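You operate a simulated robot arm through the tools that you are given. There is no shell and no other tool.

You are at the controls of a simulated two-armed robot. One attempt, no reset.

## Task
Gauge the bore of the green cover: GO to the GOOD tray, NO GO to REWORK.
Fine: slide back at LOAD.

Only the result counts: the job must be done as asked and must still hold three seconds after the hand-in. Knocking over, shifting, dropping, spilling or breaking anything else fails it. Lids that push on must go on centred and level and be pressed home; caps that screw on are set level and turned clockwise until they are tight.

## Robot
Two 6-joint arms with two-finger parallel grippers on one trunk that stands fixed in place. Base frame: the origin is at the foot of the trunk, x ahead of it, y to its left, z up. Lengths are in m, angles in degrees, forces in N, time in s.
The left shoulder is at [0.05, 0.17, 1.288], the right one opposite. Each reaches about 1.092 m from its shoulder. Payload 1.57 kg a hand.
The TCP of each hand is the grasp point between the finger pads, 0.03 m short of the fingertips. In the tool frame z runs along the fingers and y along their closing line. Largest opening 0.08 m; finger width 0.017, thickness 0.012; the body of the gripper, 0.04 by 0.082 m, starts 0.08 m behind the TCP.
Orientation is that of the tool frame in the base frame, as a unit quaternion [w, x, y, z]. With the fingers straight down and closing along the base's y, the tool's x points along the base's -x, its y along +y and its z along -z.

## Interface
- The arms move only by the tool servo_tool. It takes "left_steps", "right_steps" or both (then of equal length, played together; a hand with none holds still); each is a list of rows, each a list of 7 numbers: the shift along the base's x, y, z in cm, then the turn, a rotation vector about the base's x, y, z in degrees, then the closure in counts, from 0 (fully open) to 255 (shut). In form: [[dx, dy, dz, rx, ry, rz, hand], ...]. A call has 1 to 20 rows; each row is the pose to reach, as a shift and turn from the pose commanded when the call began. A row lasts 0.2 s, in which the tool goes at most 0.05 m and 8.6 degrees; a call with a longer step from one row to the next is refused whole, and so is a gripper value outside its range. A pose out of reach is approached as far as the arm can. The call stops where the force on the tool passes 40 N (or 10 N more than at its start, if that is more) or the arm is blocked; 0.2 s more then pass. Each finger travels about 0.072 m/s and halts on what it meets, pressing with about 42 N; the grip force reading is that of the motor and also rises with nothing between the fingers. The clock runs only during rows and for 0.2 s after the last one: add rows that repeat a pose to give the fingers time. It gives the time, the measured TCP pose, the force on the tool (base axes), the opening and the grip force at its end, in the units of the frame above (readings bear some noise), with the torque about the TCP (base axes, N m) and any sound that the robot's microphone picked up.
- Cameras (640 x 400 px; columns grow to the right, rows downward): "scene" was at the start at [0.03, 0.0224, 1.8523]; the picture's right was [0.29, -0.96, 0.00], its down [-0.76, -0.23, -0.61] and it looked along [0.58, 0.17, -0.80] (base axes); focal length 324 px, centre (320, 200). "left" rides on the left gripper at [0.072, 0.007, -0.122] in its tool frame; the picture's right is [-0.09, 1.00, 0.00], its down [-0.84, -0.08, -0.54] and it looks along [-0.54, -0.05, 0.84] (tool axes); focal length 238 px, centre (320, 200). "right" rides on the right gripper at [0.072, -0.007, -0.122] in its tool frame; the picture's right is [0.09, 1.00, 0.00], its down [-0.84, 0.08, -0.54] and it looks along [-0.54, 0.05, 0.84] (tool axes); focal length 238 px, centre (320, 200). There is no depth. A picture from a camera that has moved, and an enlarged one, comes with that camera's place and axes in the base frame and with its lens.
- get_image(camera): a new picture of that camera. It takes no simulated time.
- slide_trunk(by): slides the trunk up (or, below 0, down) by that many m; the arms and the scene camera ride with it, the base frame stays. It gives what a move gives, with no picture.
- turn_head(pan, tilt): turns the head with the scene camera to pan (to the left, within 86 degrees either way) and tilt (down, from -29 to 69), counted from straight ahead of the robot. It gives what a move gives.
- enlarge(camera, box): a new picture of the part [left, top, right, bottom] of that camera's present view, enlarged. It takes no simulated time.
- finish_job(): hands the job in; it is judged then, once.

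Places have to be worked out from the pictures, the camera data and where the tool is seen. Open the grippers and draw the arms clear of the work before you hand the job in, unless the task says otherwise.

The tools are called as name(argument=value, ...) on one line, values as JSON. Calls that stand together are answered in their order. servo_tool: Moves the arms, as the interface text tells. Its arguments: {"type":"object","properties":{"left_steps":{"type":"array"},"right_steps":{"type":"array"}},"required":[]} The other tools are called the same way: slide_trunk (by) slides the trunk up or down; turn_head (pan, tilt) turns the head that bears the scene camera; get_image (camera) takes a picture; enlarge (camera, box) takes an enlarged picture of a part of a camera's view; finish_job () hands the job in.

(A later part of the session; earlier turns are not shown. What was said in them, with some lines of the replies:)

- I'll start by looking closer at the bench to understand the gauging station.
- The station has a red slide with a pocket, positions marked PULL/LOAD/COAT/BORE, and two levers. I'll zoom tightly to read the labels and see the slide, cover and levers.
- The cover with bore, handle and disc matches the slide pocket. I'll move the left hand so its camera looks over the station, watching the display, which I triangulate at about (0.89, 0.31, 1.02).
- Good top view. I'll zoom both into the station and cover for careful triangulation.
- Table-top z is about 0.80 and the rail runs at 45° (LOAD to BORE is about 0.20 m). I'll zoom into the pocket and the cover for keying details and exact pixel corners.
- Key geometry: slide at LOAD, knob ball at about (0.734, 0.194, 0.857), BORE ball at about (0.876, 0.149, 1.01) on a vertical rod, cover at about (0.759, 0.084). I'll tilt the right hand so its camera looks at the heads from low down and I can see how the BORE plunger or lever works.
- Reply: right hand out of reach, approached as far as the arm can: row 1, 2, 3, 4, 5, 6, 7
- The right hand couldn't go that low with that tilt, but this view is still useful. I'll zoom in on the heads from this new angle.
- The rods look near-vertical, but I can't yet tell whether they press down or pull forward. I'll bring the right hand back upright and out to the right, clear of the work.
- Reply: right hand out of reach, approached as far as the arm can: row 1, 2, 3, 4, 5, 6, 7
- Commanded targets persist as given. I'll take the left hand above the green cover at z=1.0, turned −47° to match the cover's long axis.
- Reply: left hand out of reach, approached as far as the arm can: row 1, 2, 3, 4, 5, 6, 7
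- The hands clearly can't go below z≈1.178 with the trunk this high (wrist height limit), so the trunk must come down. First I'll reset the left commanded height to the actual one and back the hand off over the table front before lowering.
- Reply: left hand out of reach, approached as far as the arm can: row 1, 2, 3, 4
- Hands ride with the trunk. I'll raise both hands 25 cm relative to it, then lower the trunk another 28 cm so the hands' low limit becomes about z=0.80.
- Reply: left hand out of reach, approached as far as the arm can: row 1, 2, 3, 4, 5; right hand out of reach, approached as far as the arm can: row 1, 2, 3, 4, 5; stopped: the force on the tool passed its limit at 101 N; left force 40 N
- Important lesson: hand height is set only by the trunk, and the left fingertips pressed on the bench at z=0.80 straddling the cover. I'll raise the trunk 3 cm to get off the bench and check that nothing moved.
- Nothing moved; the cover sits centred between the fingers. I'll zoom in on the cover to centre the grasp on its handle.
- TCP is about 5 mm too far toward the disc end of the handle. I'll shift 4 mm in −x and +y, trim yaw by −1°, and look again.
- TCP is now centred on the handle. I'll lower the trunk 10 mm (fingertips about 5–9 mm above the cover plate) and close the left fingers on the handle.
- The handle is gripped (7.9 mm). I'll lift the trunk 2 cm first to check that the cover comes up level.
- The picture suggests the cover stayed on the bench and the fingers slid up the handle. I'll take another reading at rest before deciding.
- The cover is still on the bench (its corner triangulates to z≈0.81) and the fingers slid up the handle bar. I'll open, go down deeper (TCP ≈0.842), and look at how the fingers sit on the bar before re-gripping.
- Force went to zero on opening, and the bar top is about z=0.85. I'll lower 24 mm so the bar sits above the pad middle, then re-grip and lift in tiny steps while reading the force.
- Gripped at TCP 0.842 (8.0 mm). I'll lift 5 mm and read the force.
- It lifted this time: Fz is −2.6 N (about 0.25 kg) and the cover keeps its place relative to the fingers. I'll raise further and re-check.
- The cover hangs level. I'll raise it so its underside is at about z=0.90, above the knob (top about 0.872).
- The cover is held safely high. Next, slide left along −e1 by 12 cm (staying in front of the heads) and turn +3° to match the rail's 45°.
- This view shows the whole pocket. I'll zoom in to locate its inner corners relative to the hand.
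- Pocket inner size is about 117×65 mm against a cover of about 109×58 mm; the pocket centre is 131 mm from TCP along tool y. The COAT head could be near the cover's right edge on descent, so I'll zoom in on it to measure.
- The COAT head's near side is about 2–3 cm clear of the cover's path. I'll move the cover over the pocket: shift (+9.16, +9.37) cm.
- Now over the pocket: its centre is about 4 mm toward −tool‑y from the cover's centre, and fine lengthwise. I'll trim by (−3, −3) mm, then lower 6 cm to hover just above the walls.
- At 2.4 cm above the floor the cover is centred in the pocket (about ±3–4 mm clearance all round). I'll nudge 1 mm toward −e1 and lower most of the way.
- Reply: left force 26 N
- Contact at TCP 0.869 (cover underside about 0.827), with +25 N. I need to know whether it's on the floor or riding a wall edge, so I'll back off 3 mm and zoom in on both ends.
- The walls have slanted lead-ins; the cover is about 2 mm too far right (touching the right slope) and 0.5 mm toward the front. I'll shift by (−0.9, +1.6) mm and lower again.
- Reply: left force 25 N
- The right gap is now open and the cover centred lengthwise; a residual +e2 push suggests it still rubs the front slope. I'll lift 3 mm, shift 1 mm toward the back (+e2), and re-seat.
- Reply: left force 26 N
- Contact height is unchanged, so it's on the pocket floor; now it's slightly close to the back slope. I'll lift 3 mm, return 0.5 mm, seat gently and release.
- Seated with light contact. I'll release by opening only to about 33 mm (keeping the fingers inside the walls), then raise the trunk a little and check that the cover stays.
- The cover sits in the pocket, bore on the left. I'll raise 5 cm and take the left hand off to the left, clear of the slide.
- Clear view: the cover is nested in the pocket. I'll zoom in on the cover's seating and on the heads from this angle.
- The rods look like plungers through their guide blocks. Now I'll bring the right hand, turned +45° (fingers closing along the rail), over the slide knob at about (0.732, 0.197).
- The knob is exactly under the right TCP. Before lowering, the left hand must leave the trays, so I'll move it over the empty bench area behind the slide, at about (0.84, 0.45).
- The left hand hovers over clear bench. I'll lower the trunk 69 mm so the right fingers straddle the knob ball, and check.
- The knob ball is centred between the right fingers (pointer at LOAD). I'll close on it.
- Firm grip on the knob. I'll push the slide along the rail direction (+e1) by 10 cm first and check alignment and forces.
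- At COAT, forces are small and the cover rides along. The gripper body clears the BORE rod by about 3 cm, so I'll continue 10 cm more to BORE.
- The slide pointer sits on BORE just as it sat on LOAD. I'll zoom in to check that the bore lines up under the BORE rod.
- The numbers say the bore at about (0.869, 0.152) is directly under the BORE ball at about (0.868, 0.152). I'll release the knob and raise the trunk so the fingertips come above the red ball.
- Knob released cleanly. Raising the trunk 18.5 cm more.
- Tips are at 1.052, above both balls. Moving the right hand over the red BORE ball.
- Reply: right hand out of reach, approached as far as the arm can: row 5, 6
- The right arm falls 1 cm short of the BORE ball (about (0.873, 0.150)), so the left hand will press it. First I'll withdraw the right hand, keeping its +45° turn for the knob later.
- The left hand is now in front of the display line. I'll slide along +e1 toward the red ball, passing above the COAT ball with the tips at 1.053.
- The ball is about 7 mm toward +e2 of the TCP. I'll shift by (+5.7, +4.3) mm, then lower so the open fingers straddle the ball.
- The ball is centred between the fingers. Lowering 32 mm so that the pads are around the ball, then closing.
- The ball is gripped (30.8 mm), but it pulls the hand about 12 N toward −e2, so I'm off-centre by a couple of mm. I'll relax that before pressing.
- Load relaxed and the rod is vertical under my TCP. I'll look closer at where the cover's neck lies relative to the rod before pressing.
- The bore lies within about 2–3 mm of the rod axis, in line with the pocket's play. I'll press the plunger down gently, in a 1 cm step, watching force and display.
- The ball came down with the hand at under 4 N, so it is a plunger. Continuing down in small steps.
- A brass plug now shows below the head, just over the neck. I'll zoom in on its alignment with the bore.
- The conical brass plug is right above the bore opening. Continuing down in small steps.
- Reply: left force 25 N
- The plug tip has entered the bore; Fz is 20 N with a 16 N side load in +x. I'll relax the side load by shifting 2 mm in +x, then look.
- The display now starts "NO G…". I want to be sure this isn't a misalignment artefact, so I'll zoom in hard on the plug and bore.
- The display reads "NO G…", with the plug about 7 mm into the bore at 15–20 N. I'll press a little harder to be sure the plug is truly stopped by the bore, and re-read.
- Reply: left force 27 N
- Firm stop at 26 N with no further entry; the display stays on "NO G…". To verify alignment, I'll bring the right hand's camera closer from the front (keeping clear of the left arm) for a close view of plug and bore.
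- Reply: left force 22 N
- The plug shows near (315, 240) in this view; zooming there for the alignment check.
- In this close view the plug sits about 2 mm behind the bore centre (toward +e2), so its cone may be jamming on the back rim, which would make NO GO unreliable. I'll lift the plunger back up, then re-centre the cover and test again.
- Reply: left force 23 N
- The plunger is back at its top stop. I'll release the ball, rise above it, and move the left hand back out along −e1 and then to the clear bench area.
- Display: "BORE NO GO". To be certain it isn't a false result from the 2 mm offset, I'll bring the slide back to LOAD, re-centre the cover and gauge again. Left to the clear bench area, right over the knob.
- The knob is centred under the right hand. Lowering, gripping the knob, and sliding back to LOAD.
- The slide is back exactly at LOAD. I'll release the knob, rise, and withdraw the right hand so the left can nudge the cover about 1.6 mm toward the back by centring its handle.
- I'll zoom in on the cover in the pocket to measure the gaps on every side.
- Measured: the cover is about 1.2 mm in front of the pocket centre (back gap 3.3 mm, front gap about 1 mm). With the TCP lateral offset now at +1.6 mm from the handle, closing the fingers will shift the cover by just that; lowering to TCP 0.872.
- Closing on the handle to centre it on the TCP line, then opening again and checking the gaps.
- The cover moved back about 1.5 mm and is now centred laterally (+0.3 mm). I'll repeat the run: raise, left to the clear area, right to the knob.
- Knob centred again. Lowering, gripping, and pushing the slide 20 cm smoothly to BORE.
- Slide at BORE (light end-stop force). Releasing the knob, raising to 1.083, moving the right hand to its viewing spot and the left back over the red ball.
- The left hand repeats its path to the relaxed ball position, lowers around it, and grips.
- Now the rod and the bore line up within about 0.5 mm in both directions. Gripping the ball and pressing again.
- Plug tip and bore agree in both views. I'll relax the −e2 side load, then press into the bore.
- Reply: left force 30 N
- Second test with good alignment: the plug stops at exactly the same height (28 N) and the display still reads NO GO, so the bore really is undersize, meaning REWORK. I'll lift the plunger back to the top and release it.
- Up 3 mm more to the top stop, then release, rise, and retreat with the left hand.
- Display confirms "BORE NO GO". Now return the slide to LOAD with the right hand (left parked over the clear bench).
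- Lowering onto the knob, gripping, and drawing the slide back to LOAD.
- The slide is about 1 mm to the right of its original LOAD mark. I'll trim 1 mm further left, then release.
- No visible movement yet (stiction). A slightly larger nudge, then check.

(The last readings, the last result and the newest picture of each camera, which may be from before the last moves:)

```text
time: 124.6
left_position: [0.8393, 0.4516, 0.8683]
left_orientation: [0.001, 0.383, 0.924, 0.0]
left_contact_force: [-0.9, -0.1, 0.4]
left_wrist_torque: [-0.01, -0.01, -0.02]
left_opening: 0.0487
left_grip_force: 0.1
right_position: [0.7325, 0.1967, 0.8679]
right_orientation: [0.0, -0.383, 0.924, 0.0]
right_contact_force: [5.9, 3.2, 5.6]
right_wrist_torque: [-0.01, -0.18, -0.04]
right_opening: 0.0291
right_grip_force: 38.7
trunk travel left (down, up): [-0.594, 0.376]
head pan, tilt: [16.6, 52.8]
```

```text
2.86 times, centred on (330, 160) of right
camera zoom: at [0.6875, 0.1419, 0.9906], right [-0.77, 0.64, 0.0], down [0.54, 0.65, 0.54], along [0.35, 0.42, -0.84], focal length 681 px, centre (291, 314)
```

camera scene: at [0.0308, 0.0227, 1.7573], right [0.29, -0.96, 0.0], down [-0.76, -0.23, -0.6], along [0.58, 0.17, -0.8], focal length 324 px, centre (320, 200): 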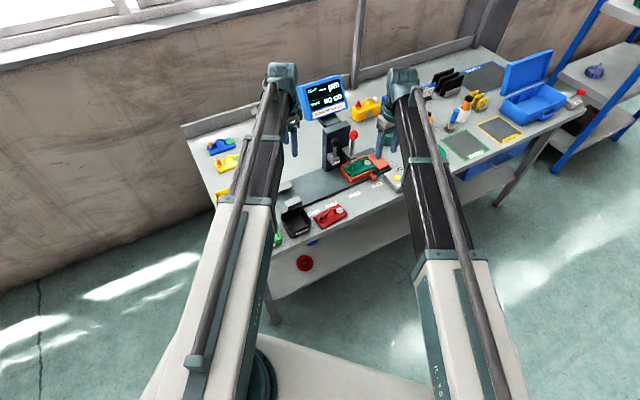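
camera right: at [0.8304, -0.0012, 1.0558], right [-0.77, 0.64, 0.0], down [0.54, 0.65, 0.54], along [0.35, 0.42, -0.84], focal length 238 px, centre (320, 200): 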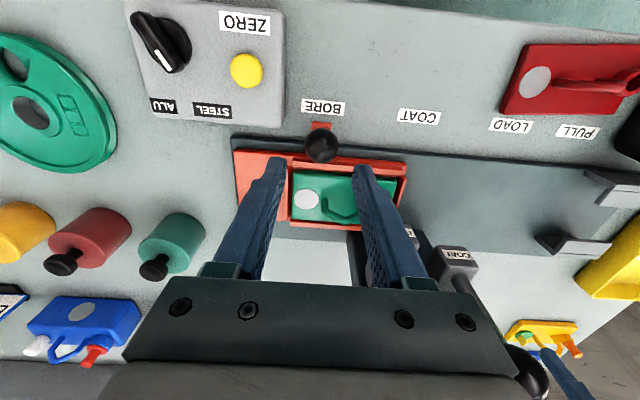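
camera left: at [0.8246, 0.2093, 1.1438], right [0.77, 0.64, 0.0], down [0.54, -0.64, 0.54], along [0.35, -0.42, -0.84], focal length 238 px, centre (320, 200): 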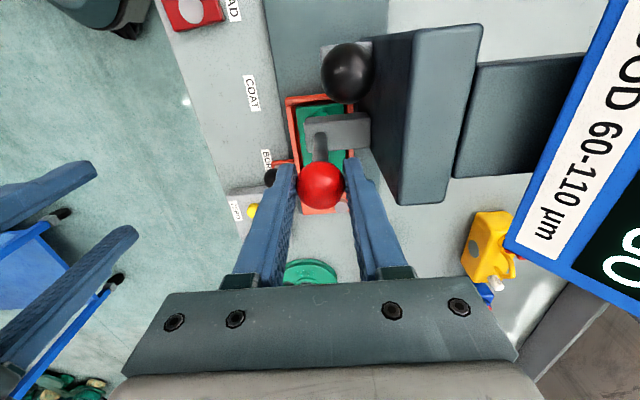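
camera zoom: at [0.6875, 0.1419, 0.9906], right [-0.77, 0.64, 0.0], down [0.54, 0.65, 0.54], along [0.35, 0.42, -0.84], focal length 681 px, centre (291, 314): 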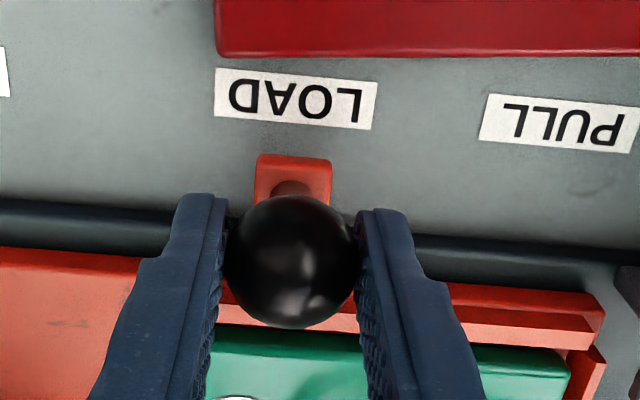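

The pointer is back where it began (within about 0.5 mm). Releasing the knob, raising, withdrawing the right hand, and bringing the left over the cover.

servo_tool(right_steps=[[0, 0, 0, 0, 0, 0, 180], [0, 0, 0, 0, 0, 0, 112], [0, 0, 0, 0, 0, 0, 112]])

slide_trunk(by=0.075)

servo_tool(right_steps=[[-0.9, -4.7, 0, 0, 0, 0, 112], [-1.8, -9.4, 0, 0, 0, 0, 112], [-2.7, -14.1, 0, 0, 0, 0, 112], [-3.6, -18.8, 0, 0, 0, 0, 112], [-4.5, -23.5, 0, 0, 0, 0, 112], [-5.4, -28.2, 0, 0, 0, 0, 112], [-6.3, -32.9, 0, 0, 0, 0, 112], [-7.0, -37, 0, 0, 0, 0, 112]])

servo_tool(left_steps=[[-1.6, -3.7, 0, 0, 0, 0, 130], [-3.2, -7.3, 0, 0, 0, 0, 130], [-4.7, -11, 0, 0, 0, 0, 130], [-6.3, -14.7, 0, 0, 0, 0, 130], [-7.8, -18.3, 0, 0, 0, 0, 130], [-7.8, -18.3, 0, 0, 0, 0, 130]])

get_image(camera="left")

enlarge(camera="left", box=[220, 30, 420, 230])

enlarge(camera="scene", box=[190, 90, 400, 270])

```text
time: 125.4
left_position: [0.8394, 0.4503, 0.8679]
left_orientation: [0.002, 0.382, 0.924, -0.001]
left_contact_force: [-0.1, 0.2, 0.3]
left_wrist_torque: [0.01, 0.01, 0.02]
left_opening: 0.0487
left_grip_force: 0.0
right_position: [0.7329, 0.1975, 0.8692]
right_orientation: [0.0, -0.382, 0.924, 0.0]
right_contact_force: [0.5, 0.4, 0.0]
right_wrist_torque: [0.02, -0.03, -0.01]
right_opening: 0.0449
right_grip_force: 0.0
trunk travel left (down, up): [-0.594, 0.376]
head pan, tilt: [16.6, 52.8]
```

```text
time: 126.5
left_position: [0.8392, 0.4509, 0.9425]
left_orientation: [0.001, 0.383, 0.924, 0.0]
left_contact_force: [0.1, -0.1, -0.2]
left_wrist_torque: [0.02, -0.06, 0.05]
left_opening: 0.0486
left_grip_force: 0.0
right_position: [0.7322, 0.1972, 0.942]
right_orientation: [0.0, -0.383, 0.924, 0.0]
right_contact_force: [0.1, -0.2, 0.4]
right_wrist_torque: [-0.02, 0.01, -0.01]
right_opening: 0.0449
right_grip_force: 0.0
trunk travel left (down, up): [-0.669, 0.301]
head pan, tilt: [16.6, 52.8]
```

```text
time: 128.3
left_position: [0.8384, 0.4504, 0.9432]
left_orientation: [0.002, 0.383, 0.924, -0.001]
left_contact_force: [-0.4, 0.0, 0.1]
left_wrist_torque: [0.01, -0.01, 0.03]
left_opening: 0.0484
left_grip_force: 0.1
right_position: [0.6613, -0.1744, 0.9435]
right_orientation: [0.0, -0.384, 0.923, 0.001]
right_contact_force: [0.1, 0.4, -0.1]
right_wrist_torque: [0.0, 0.04, 0.0]
right_opening: 0.0451
right_grip_force: 0.0
trunk travel left (down, up): [-0.669, 0.301]
head pan, tilt: [16.6, 52.8]
```

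```text
time: 129.7
left_position: [0.7622, 0.2683, 0.9421]
left_orientation: [0.002, 0.382, 0.924, 0.0]
left_contact_force: [-0.5, -0.1, -0.8]
left_wrist_torque: [0.01, 0.01, 0.02]
left_opening: 0.0392
left_grip_force: 0.1
right_position: [0.6612, -0.1715, 0.9443]
right_orientation: [0.0, -0.383, 0.924, 0.0]
right_contact_force: [0.3, 0.2, 0.3]
right_wrist_torque: [0.0, -0.01, -0.03]
right_opening: 0.045
right_grip_force: 0.2
trunk travel left (down, up): [-0.669, 0.301]
head pan, tilt: [16.6, 52.8]
```

```text
taken
camera left: at [0.715, 0.3226, 1.0651], right [0.77, 0.64, 0.0], down [0.54, -0.64, 0.55], along [0.35, -0.42, -0.84], focal length 238 px, centre (320, 200)
```

left: 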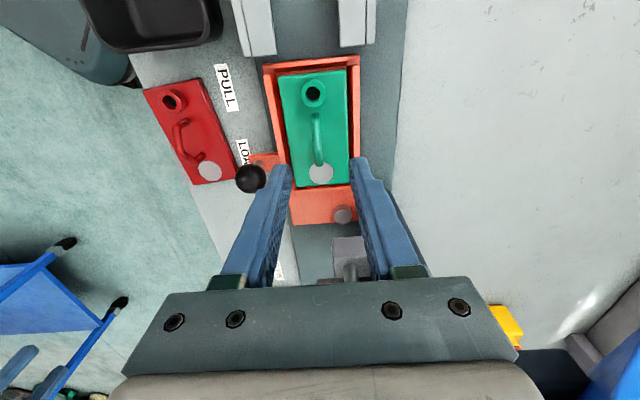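

```text
2.00 times, centred on (320, 130) of left
camera zoom: at [0.715, 0.3226, 1.0651], right [0.77, 0.64, 0.0], down [0.54, -0.64, 0.55], along [0.35, -0.42, -0.84], focal length 477 px, centre (320, 340)
```

zoom: 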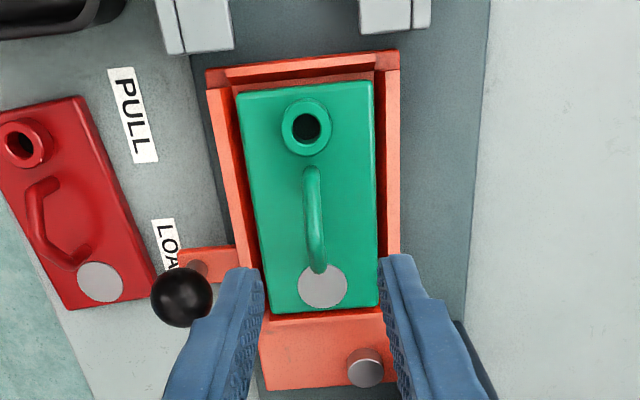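

```text
2.22 times, centred on (295, 180) of scene
camera zoom: at [0.0301, 0.0223, 1.6174], right [0.29, -0.96, 0.0], down [-0.76, -0.23, -0.61], along [0.58, 0.17, -0.8], focal length 720 px, centre (376, 244)
```

zoom: 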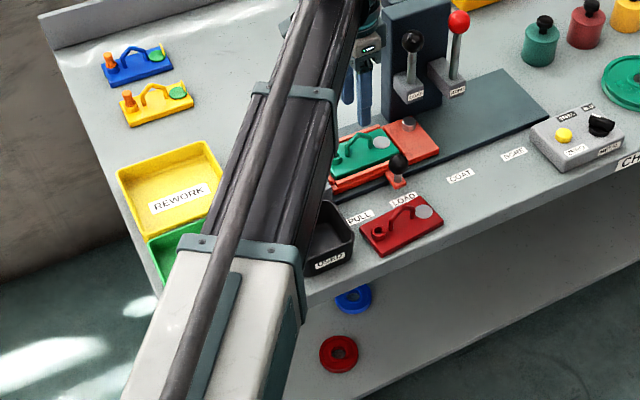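

The handle is nearly centred; I'll shift (+0.9, −3.1) mm to centre on it, and lower to TCP 0.870 (same relative height that gripped well before).

servo_tool(left_steps=[[0.09, -0.31, 0, 0, 0, 0, 130], [0.09, -0.31, 0, 0, 0, 0, 130]])

slide_trunk(by=-0.072)

enlarge(camera="left", box=[230, 50, 410, 230])

```text
time: 130.3
left_position: [0.7629, 0.2648, 0.9428]
left_orientation: [0.001, 0.383, 0.924, 0.0]
left_contact_force: [-0.1, -0.6, 0.6]
left_wrist_torque: [-0.06, 0.0, 0.0]
left_opening: 0.0393
left_grip_force: 0.0
right_position: [0.6607, -0.1726, 0.9435]
right_orientation: [-0.001, -0.383, 0.924, 0.0]
right_contact_force: [0.2, 0.4, 0.3]
right_wrist_torque: [-0.01, 0.0, -0.02]
right_opening: 0.045
right_grip_force: 0.1
trunk travel left (down, up): [-0.669, 0.301]
head pan, tilt: [16.6, 52.8]
```

```text
time: 131.4
left_position: [0.761, 0.265, 0.8713]
left_orientation: [0.001, 0.383, 0.924, 0.0]
left_contact_force: [0.7, 0.7, -0.1]
left_wrist_torque: [0.01, -0.03, -0.01]
left_opening: 0.0389
left_grip_force: 0.0
right_position: [0.6612, -0.1732, 0.8712]
right_orientation: [-0.001, -0.383, 0.924, 0.0]
right_contact_force: [0.9, 0.0, -0.3]
right_wrist_torque: [0.0, 0.01, -0.02]
right_opening: 0.0451
right_grip_force: 0.1
trunk travel left (down, up): [-0.597, 0.373]
head pan, tilt: [16.6, 52.8]
```

```text
2.22 times, centred on (320, 140) of left
camera zoom: at [0.7157, 0.3198, 0.9932], right [0.77, 0.64, 0.0], down [0.54, -0.64, 0.55], along [0.35, -0.42, -0.84], focal length 530 px, centre (320, 333)
```

zoom: 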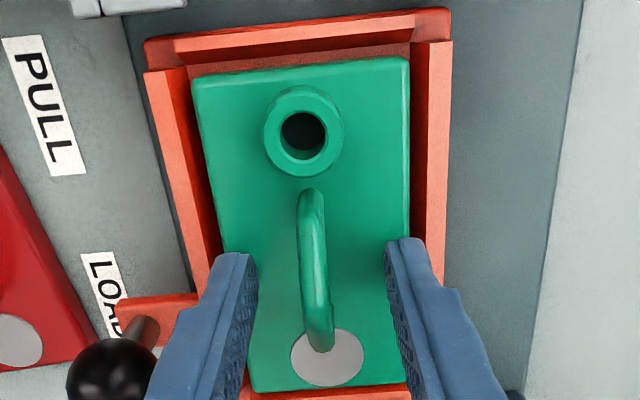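

Aligned. Down 1.5 mm more, close on the handle, and lift 6 mm to test the hold.

slide_trunk(by=-0.0015)

servo_tool(left_steps=[[0, 0, 0, 0, 0, 0, 180], [0, 0, 0, 0, 0, 0, 220], [0, 0, 0, 0, 0, 0, 255], [0, 0, 0, 0, 0, 0, 255], [0, 0, 0, 0, 0, 0, 255], [0, 0, 0, 0, 0, 0, 255]])

slide_trunk(by=0.006)

enlarge(camera="left", box=[230, 50, 410, 230])

```text
time: 131.9
left_position: [0.7612, 0.2667, 0.8711]
left_orientation: [0.002, 0.383, 0.924, 0.0]
left_contact_force: [-0.1, 0.4, -0.4]
left_wrist_torque: [-0.01, -0.02, -0.01]
left_opening: 0.0391
left_grip_force: 0.1
right_position: [0.6608, -0.172, 0.8703]
right_orientation: [0.0, -0.383, 0.924, 0.0]
right_contact_force: [0.1, 0.0, 0.7]
right_wrist_torque: [0.0, 0.04, 0.0]
right_opening: 0.0446
right_grip_force: 0.1
trunk travel left (down, up): [-0.595, 0.375]
head pan, tilt: [16.6, 52.8]
```

```text
time: 133.3
left_position: [0.7615, 0.2643, 0.871]
left_orientation: [0.002, 0.382, 0.924, -0.001]
left_contact_force: [-0.5, -0.9, 0.3]
left_wrist_torque: [0.01, -0.03, 0.0]
left_opening: 0.0078
left_grip_force: 26.7
right_position: [0.6606, -0.1727, 0.8705]
right_orientation: [0.0, -0.383, 0.924, 0.001]
right_contact_force: [0.0, -0.3, -0.1]
right_wrist_torque: [0.03, 0.01, 0.0]
right_opening: 0.0449
right_grip_force: 0.1
trunk travel left (down, up): [-0.595, 0.375]
head pan, tilt: [16.6, 52.8]
```

```text
time: 133.9
left_position: [0.7623, 0.2651, 0.8763]
left_orientation: [0.001, 0.383, 0.924, -0.001]
left_contact_force: [0.3, -0.9, -2.8]
left_wrist_torque: [0.0, 0.01, 0.01]
left_opening: 0.0078
left_grip_force: 27.2
right_position: [0.6618, -0.1721, 0.8756]
right_orientation: [0.001, -0.382, 0.924, 0.0]
right_contact_force: [-0.2, -0.3, 0.3]
right_wrist_torque: [-0.02, -0.01, 0.0]
right_opening: 0.0451
right_grip_force: 0.1
trunk travel left (down, up): [-0.601, 0.369]
head pan, tilt: [16.6, 52.8]
```

```text
2.22 times, centred on (320, 140) of left
camera zoom: at [0.7161, 0.32, 0.9974], right [0.77, 0.64, 0.0], down [0.54, -0.64, 0.54], along [0.35, -0.42, -0.84], focal length 530 px, centre (320, 333)
```

zoom: 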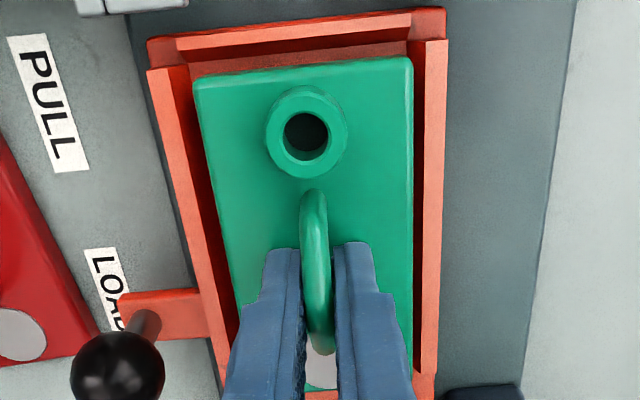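

Held firmly (−2.8 N). Raising 7 cm, then carrying the cover over to the yellow REWORK tray, whose centre I triangulate at about (0.624, 0.503).

slide_trunk(by=0.07)

servo_tool(left_steps=[[-1.5, 2.6, 0, 0, 0, 0, 255], [-3.0, 5.2, 0, 0, 0, 0, 255], [-4.5, 7.8, 0, 0, 0, 0, 255], [-6.0, 10.4, 0, 0, 0, 0, 255], [-7.5, 13.0, 0, 0, 0, 0, 255], [-9.0, 15.6, 0, 0, 0, 0, 255], [-10.5, 18.2, 0, 0, 0, 0, 255], [-12.2, 21.0, 0, 0, 0, 0, 255], [-13.8, 23.8, 0, 0, 0, 0, 255], [-13.8, 23.8, 0, 0, 0, 0, 255]])

get_image(camera="left")

get_image(camera="scene")

```text
time: 134.9
left_position: [0.7623, 0.2645, 0.946]
left_orientation: [0.002, 0.382, 0.924, -0.001]
left_contact_force: [-0.3, 0.0, -2.1]
left_wrist_torque: [-0.01, 0.06, 0.02]
left_opening: 0.0078
left_grip_force: 26.6
right_position: [0.6607, -0.173, 0.9458]
right_orientation: [0.0, -0.383, 0.924, 0.0]
right_contact_force: [0.1, 0.8, 0.1]
right_wrist_torque: [0.03, -0.03, 0.02]
right_opening: 0.045
right_grip_force: 0.1
trunk travel left (down, up): [-0.671, 0.299]
head pan, tilt: [16.6, 52.8]
```

```text
time: 137.1
left_position: [0.6246, 0.5031, 0.9464]
left_orientation: [0.002, 0.383, 0.924, -0.001]
left_contact_force: [0.8, -0.3, -2.9]
left_wrist_torque: [-0.02, -0.05, 0.02]
left_opening: 0.0078
left_grip_force: 27.0
right_position: [0.6601, -0.1728, 0.9465]
right_orientation: [0.0, -0.383, 0.924, 0.0]
right_contact_force: [0.2, -0.2, 0.6]
right_wrist_torque: [0.01, 0.03, 0.05]
right_opening: 0.0448
right_grip_force: 0.0
trunk travel left (down, up): [-0.671, 0.299]
head pan, tilt: [16.6, 52.8]
```

```text
taken
camera left: at [0.5788, 0.5584, 1.0675], right [0.77, 0.64, 0.0], down [0.54, -0.64, 0.55], along [0.35, -0.42, -0.84], focal length 238 px, centre (320, 200)
```

left: 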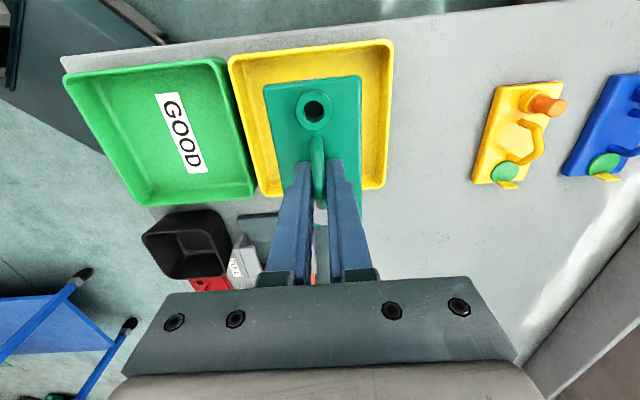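

```text
taken
camera scene: at [0.0302, 0.0226, 1.6199], right [0.29, -0.96, 0.0], down [-0.76, -0.23, -0.6], along [0.58, 0.17, -0.8], focal length 324 px, centre (320, 200)
```

scene: 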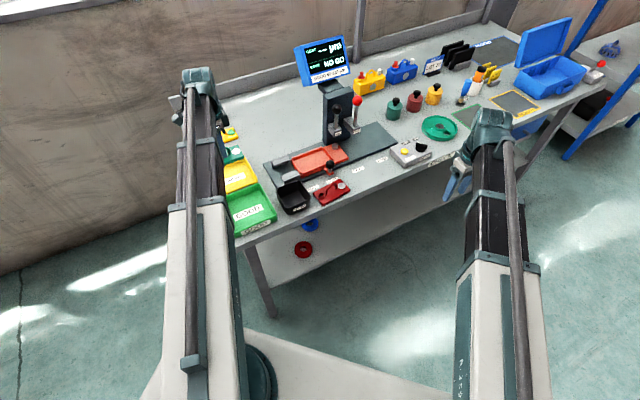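

Centred over the yellow tray (offset about 2 mm, with clearance all round). Lowering 9 cm to just above the tray floor.

slide_trunk(by=-0.06)

get_image(camera="left")

slide_trunk(by=-0.026)

get_image(camera="left")

```text
time: 138.1
left_position: [0.6258, 0.504, 0.8868]
left_orientation: [0.002, 0.383, 0.924, -0.001]
left_contact_force: [-0.3, -0.1, -1.8]
left_wrist_torque: [-0.05, -0.02, -0.02]
left_opening: 0.0077
left_grip_force: 27.0
right_position: [0.6602, -0.1728, 0.8868]
right_orientation: [0.001, -0.382, 0.924, 0.0]
right_contact_force: [-0.7, 0.3, 0.6]
right_wrist_torque: [-0.01, -0.02, -0.01]
right_opening: 0.0449
right_grip_force: 0.0
trunk travel left (down, up): [-0.611, 0.359]
head pan, tilt: [16.6, 52.8]
```

```text
taken
camera left: at [0.5788, 0.5582, 1.0076], right [0.77, 0.64, 0.0], down [0.54, -0.64, 0.55], along [0.35, -0.42, -0.84], focal length 238 px, centre (320, 200)
```

left: 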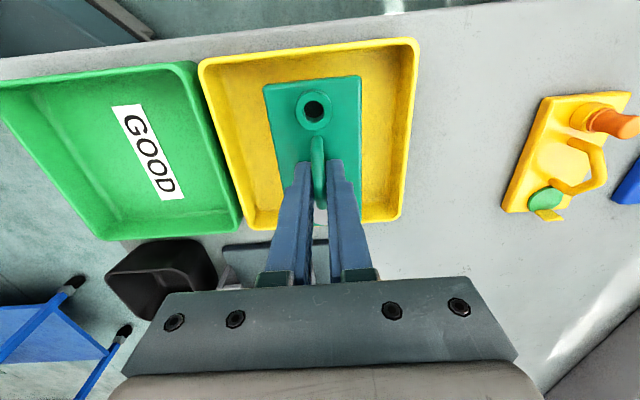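

```text
time: 138.9
left_position: [0.6244, 0.5024, 0.859]
left_orientation: [0.001, 0.382, 0.924, -0.001]
left_contact_force: [-0.8, 0.4, -2.9]
left_wrist_torque: [0.0, 0.01, -0.04]
left_opening: 0.0079
left_grip_force: 26.4
right_position: [0.6612, -0.1719, 0.8597]
right_orientation: [0.0, -0.382, 0.924, 0.0]
right_contact_force: [-0.4, 0.6, 0.2]
right_wrist_torque: [-0.01, -0.01, 0.0]
right_opening: 0.0452
right_grip_force: 0.1
trunk travel left (down, up): [-0.585, 0.385]
head pan, tilt: [16.6, 52.8]
```

```text
taken
camera left: at [0.5788, 0.5582, 0.9815], right [0.77, 0.64, 0.0], down [0.54, -0.64, 0.55], along [0.35, -0.42, -0.84], focal length 238 px, centre (320, 200)
```

left: 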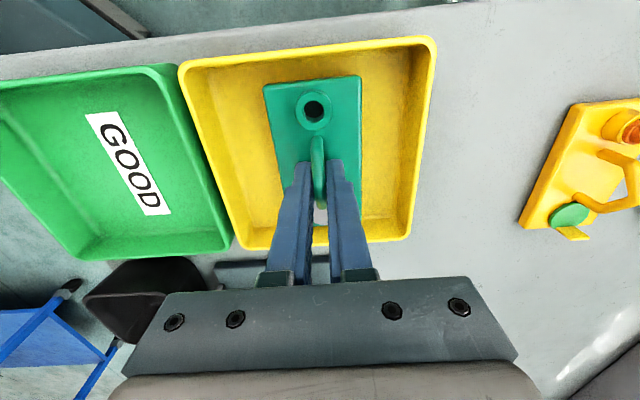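

The cover is inside the tray outline. Lowering in small steps until it touches the tray floor.

slide_trunk(by=-0.008)

slide_trunk(by=-0.004)

```text
time: 139.4
left_position: [0.6238, 0.5041, 0.851]
left_orientation: [0.001, 0.383, 0.924, 0.0]
left_contact_force: [-0.4, -0.6, -3.0]
left_wrist_torque: [0.01, 0.0, -0.02]
left_opening: 0.0078
left_grip_force: 27.5
right_position: [0.6603, -0.1727, 0.8521]
right_orientation: [0.0, -0.382, 0.924, 0.0]
right_contact_force: [-0.4, -0.3, 0.5]
right_wrist_torque: [0.03, -0.02, 0.02]
right_opening: 0.045
right_grip_force: 0.0
trunk travel left (down, up): [-0.577, 0.393]
head pan, tilt: [16.6, 52.8]
```

```text
time: 140.0
left_position: [0.625, 0.5028, 0.8485]
left_orientation: [0.002, 0.384, 0.923, 0.0]
left_contact_force: [1.6, 0.6, 6.6]
left_wrist_torque: [0.02, 0.04, -0.01]
left_opening: 0.0077
left_grip_force: 26.2
right_position: [0.6608, -0.1737, 0.8485]
right_orientation: [0.0, -0.382, 0.924, 0.0]
right_contact_force: [1.0, -0.9, -0.6]
right_wrist_torque: [-0.02, 0.0, 0.04]
right_opening: 0.0449
right_grip_force: 0.0
trunk travel left (down, up): [-0.573, 0.397]
head pan, tilt: [16.6, 52.8]
```

It touches the floor (Fz +6.6 N). Opening gently to about 27 mm and rising.

servo_tool(left_steps=[[0, 0, 0, 0, 0, 0, 225], [0, 0, 0, 0, 0, 0, 200], [0, 0, 0, 0, 0, 0, 170], [0, 0, 0, 0, 0, 0, 170], [0, 0, 0, 0, 0, 0, 170]])

slide_trunk(by=0.03)

get_image(camera="left")

```text
time: 141.2
left_position: [0.6252, 0.5034, 0.8482]
left_orientation: [0.003, 0.383, 0.924, 0.0]
left_contact_force: [0.5, -0.2, 0.6]
left_wrist_torque: [-0.02, 0.0, 0.0]
left_opening: 0.0261
left_grip_force: 0.1
right_position: [0.6627, -0.1739, 0.8468]
right_orientation: [0.0, -0.382, 0.924, 0.0]
right_contact_force: [-0.5, 0.1, 0.9]
right_wrist_torque: [-0.01, -0.01, 0.05]
right_opening: 0.0451
right_grip_force: 0.1
trunk travel left (down, up): [-0.573, 0.397]
head pan, tilt: [16.6, 52.8]
```

```text
time: 141.9
left_position: [0.6251, 0.5039, 0.8787]
left_orientation: [0.002, 0.382, 0.924, -0.001]
left_contact_force: [0.9, -0.3, -0.1]
left_wrist_torque: [-0.01, 0.0, 0.0]
left_opening: 0.0265
left_grip_force: 0.1
right_position: [0.6621, -0.1724, 0.8774]
right_orientation: [-0.001, -0.383, 0.924, 0.0]
right_contact_force: [-0.6, -0.1, -0.3]
right_wrist_torque: [0.01, -0.02, 0.01]
right_opening: 0.0449
right_grip_force: 0.0
trunk travel left (down, up): [-0.603, 0.367]
head pan, tilt: [16.6, 52.8]
```

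```text
taken
camera left: at [0.5789, 0.5582, 0.9996], right [0.77, 0.64, 0.0], down [0.54, -0.64, 0.55], along [0.35, -0.42, -0.84], focal length 238 px, centre (320, 200)
```

left: 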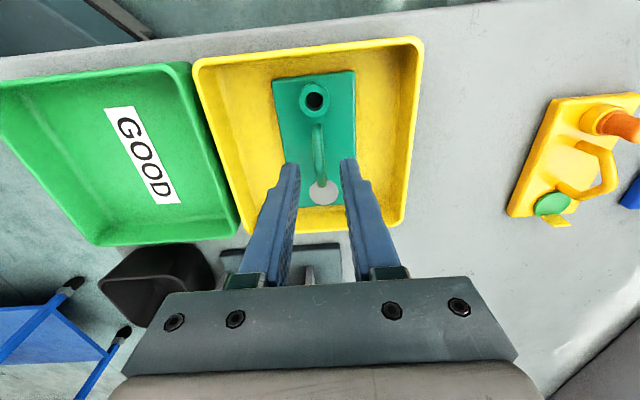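

The cover lies flat in the REWORK tray. Rising well clear, opening both grippers and moving both hands back toward their start poses.

slide_trunk(by=0.15)

slide_trunk(by=0.14)

servo_tool(left_steps=[[-1.5, -1, 0, 0, 0, 0, 100], [-3, -2.5, 0, 0, 0, 0, 40], [-5, -4, 0, 0, 0, 0, 0], [-6, -5, 0, 0, 0, 0, 0], [-6, -5, 0, 0, 0, 0, 0]], right_steps=[[0, 0, 0, 0, 0, 0, 60], [0, 0, 0, 0, 0, 0, 20], [0, 0, 0, 0, 0, 0, 0], [0, 0, 0, 0, 0, 0, 0], [0, 0, 0, 0, 0, 0, 0]])

get_image(camera="scene")

enlarge(camera="scene", box=[190, 60, 420, 260])

get_image(camera="left")

```text
time: 143.7
left_position: [0.6254, 0.5036, 1.0273]
left_orientation: [0.002, 0.383, 0.924, -0.001]
left_contact_force: [0.3, 0.6, 0.3]
left_wrist_torque: [0.0, -0.03, 0.01]
left_opening: 0.0262
left_grip_force: 0.0
right_position: [0.6613, -0.1724, 1.0276]
right_orientation: [0.0, -0.383, 0.924, -0.001]
right_contact_force: [-0.7, -0.3, 0.0]
right_wrist_torque: [0.01, 0.03, 0.01]
right_opening: 0.045
right_grip_force: 0.0
trunk travel left (down, up): [-0.753, 0.217]
head pan, tilt: [16.6, 52.8]
```

```text
time: 145.3
left_position: [0.6257, 0.5038, 1.167]
left_orientation: [0.001, 0.382, 0.924, -0.001]
left_contact_force: [1.2, -0.1, 1.1]
left_wrist_torque: [-0.01, 0.02, 0.01]
left_opening: 0.0264
left_grip_force: 0.1
right_position: [0.6617, -0.1729, 1.1675]
right_orientation: [0.0, -0.383, 0.924, 0.0]
right_contact_force: [-0.5, 0.0, 0.1]
right_wrist_torque: [0.01, 0.01, 0.01]
right_opening: 0.0449
right_grip_force: 0.1
trunk travel left (down, up): [-0.893, 0.077]
head pan, tilt: [16.6, 52.8]
```

```text
time: 146.5
left_position: [0.564, 0.4515, 1.1674]
left_orientation: [0.001, 0.382, 0.924, -0.001]
left_contact_force: [-0.1, -0.7, 0.0]
left_wrist_torque: [0.03, 0.01, 0.01]
left_opening: 0.08
left_grip_force: 0.0
right_position: [0.6614, -0.1717, 1.1681]
right_orientation: [0.0, -0.383, 0.924, 0.0]
right_contact_force: [0.2, 0.0, 0.0]
right_wrist_torque: [0.0, -0.02, 0.01]
right_opening: 0.08
right_grip_force: 0.1
trunk travel left (down, up): [-0.893, 0.077]
head pan, tilt: [16.6, 52.8]
```

```text
taken
camera scene: at [0.03, 0.0225, 1.8419], right [0.29, -0.96, 0.0], down [-0.76, -0.23, -0.61], along [0.58, 0.17, -0.8], focal length 324 px, centre (320, 200)
```

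scene: 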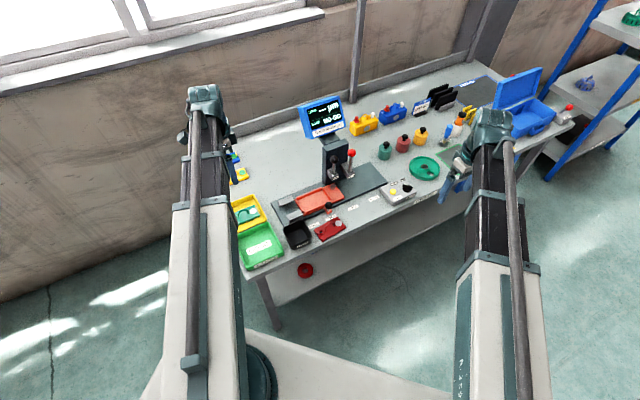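

```text
2.00 times, centred on (305, 160) of scene
camera zoom: at [0.03, 0.0225, 1.8419], right [0.29, -0.96, 0.0], down [-0.76, -0.23, -0.61], along [0.58, 0.17, -0.8], focal length 648 px, centre (350, 280)
```

zoom: 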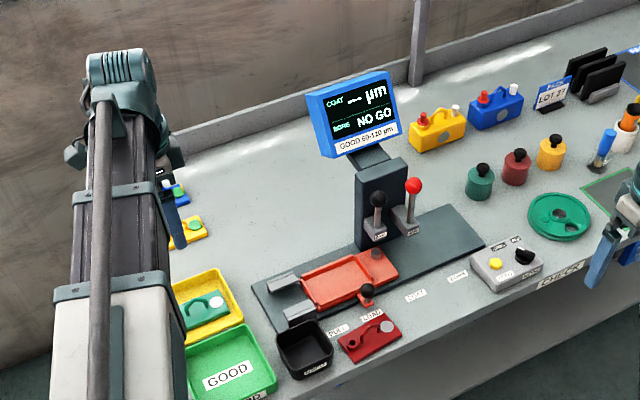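

```text
taken
camera left: at [0.5185, 0.507, 1.2896], right [0.77, 0.64, 0.0], down [0.54, -0.64, 0.55], along [0.35, -0.42, -0.84], focal length 238 px, centre (320, 200)
```

left: 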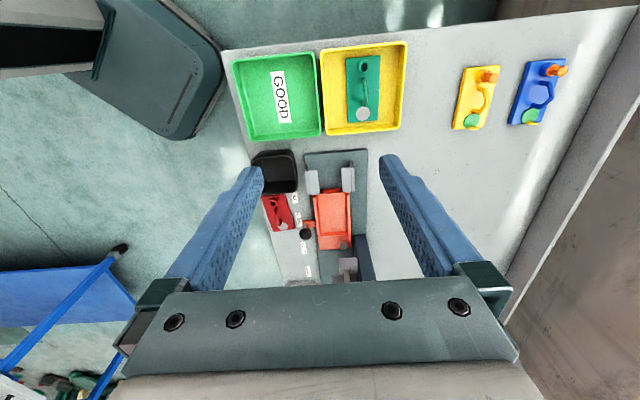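

Cover in REWORK, plungers up, slide at LOAD. A last close check of the slide pointer against the initial picture and of the tray.

enlarge(camera="scene", box=[285, 170, 385, 232])

enlarge(camera="left", box=[220, 30, 420, 150])

enlarge(camera="scene", box=[300, 80, 560, 220])

```text
6.40 times, centred on (335, 201) of scene
camera zoom: at [0.03, 0.0225, 1.8419], right [0.29, -0.96, 0.0], down [-0.76, -0.23, -0.61], along [0.58, 0.17, -0.8], focal length 2072 px, centre (224, 194)
```

zoom: 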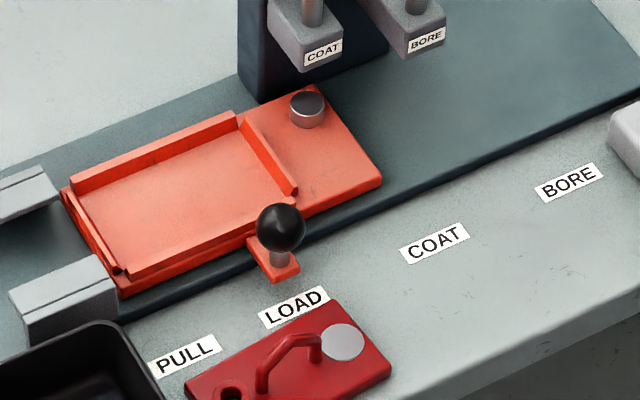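

```text
3.20 times, centred on (320, 90) of left
camera zoom: at [0.5185, 0.507, 1.2896], right [0.77, 0.64, 0.0], down [0.54, -0.64, 0.55], along [0.35, -0.42, -0.84], focal length 763 px, centre (320, 552)
```

zoom: 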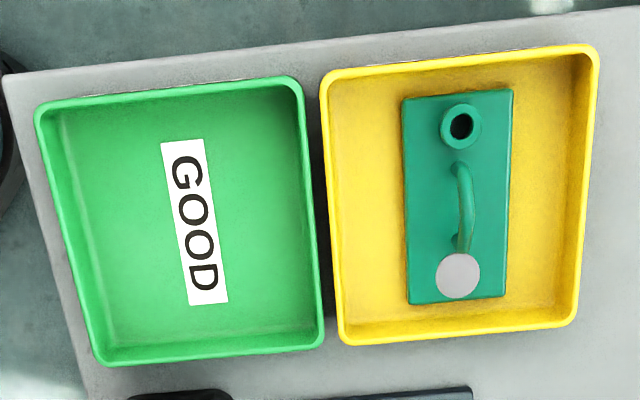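

```text
2.46 times, centred on (430, 150) of scene
camera zoom: at [0.03, 0.0225, 1.8419], right [0.29, -0.96, 0.0], down [-0.76, -0.23, -0.61], along [0.58, 0.17, -0.8], focal length 797 px, centre (49, 323)
```

zoom: 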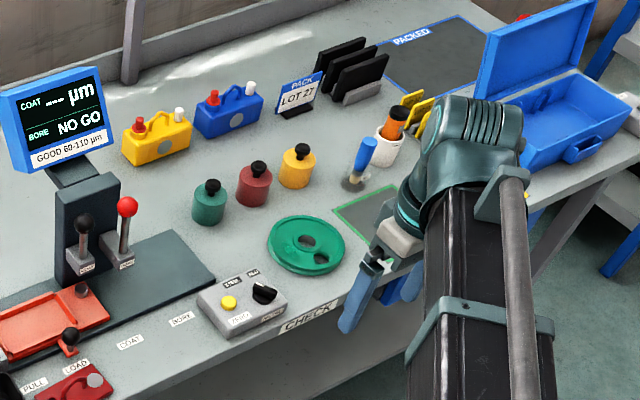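

The knob-to-LOAD offset matches the first picture, the cover lies flat in REWORK, the display shows NO GO, and everything else is where it was. Both grippers are open and clear, so I'm handing in the job.

finish_job()

```text
The job is handed in.
```

The green cover gauged NO GO, so I put it in the REWORK tray. The slide is back at LOAD and the job is handed in.

- **Gauging:** I tested the bore twice. The first time the cover sat about 2 mm off the plug, so I re-centred it and pressed again. The plug stopped at the same depth both times, and the display read NO GO after each test.
- **End state:** The cover lies flat in the yellow tray. The slide pointer matches its starting position at LOAD within about 0.5 mm. Both plungers are up, and both grippers are open and clear of the work.
- **Early bench contact:** While I lowered the trunk early on, the left fingertips pressed onto the bench around the cover and the force briefly reached 101 N. The pictures show nothing moved or damaged by it.
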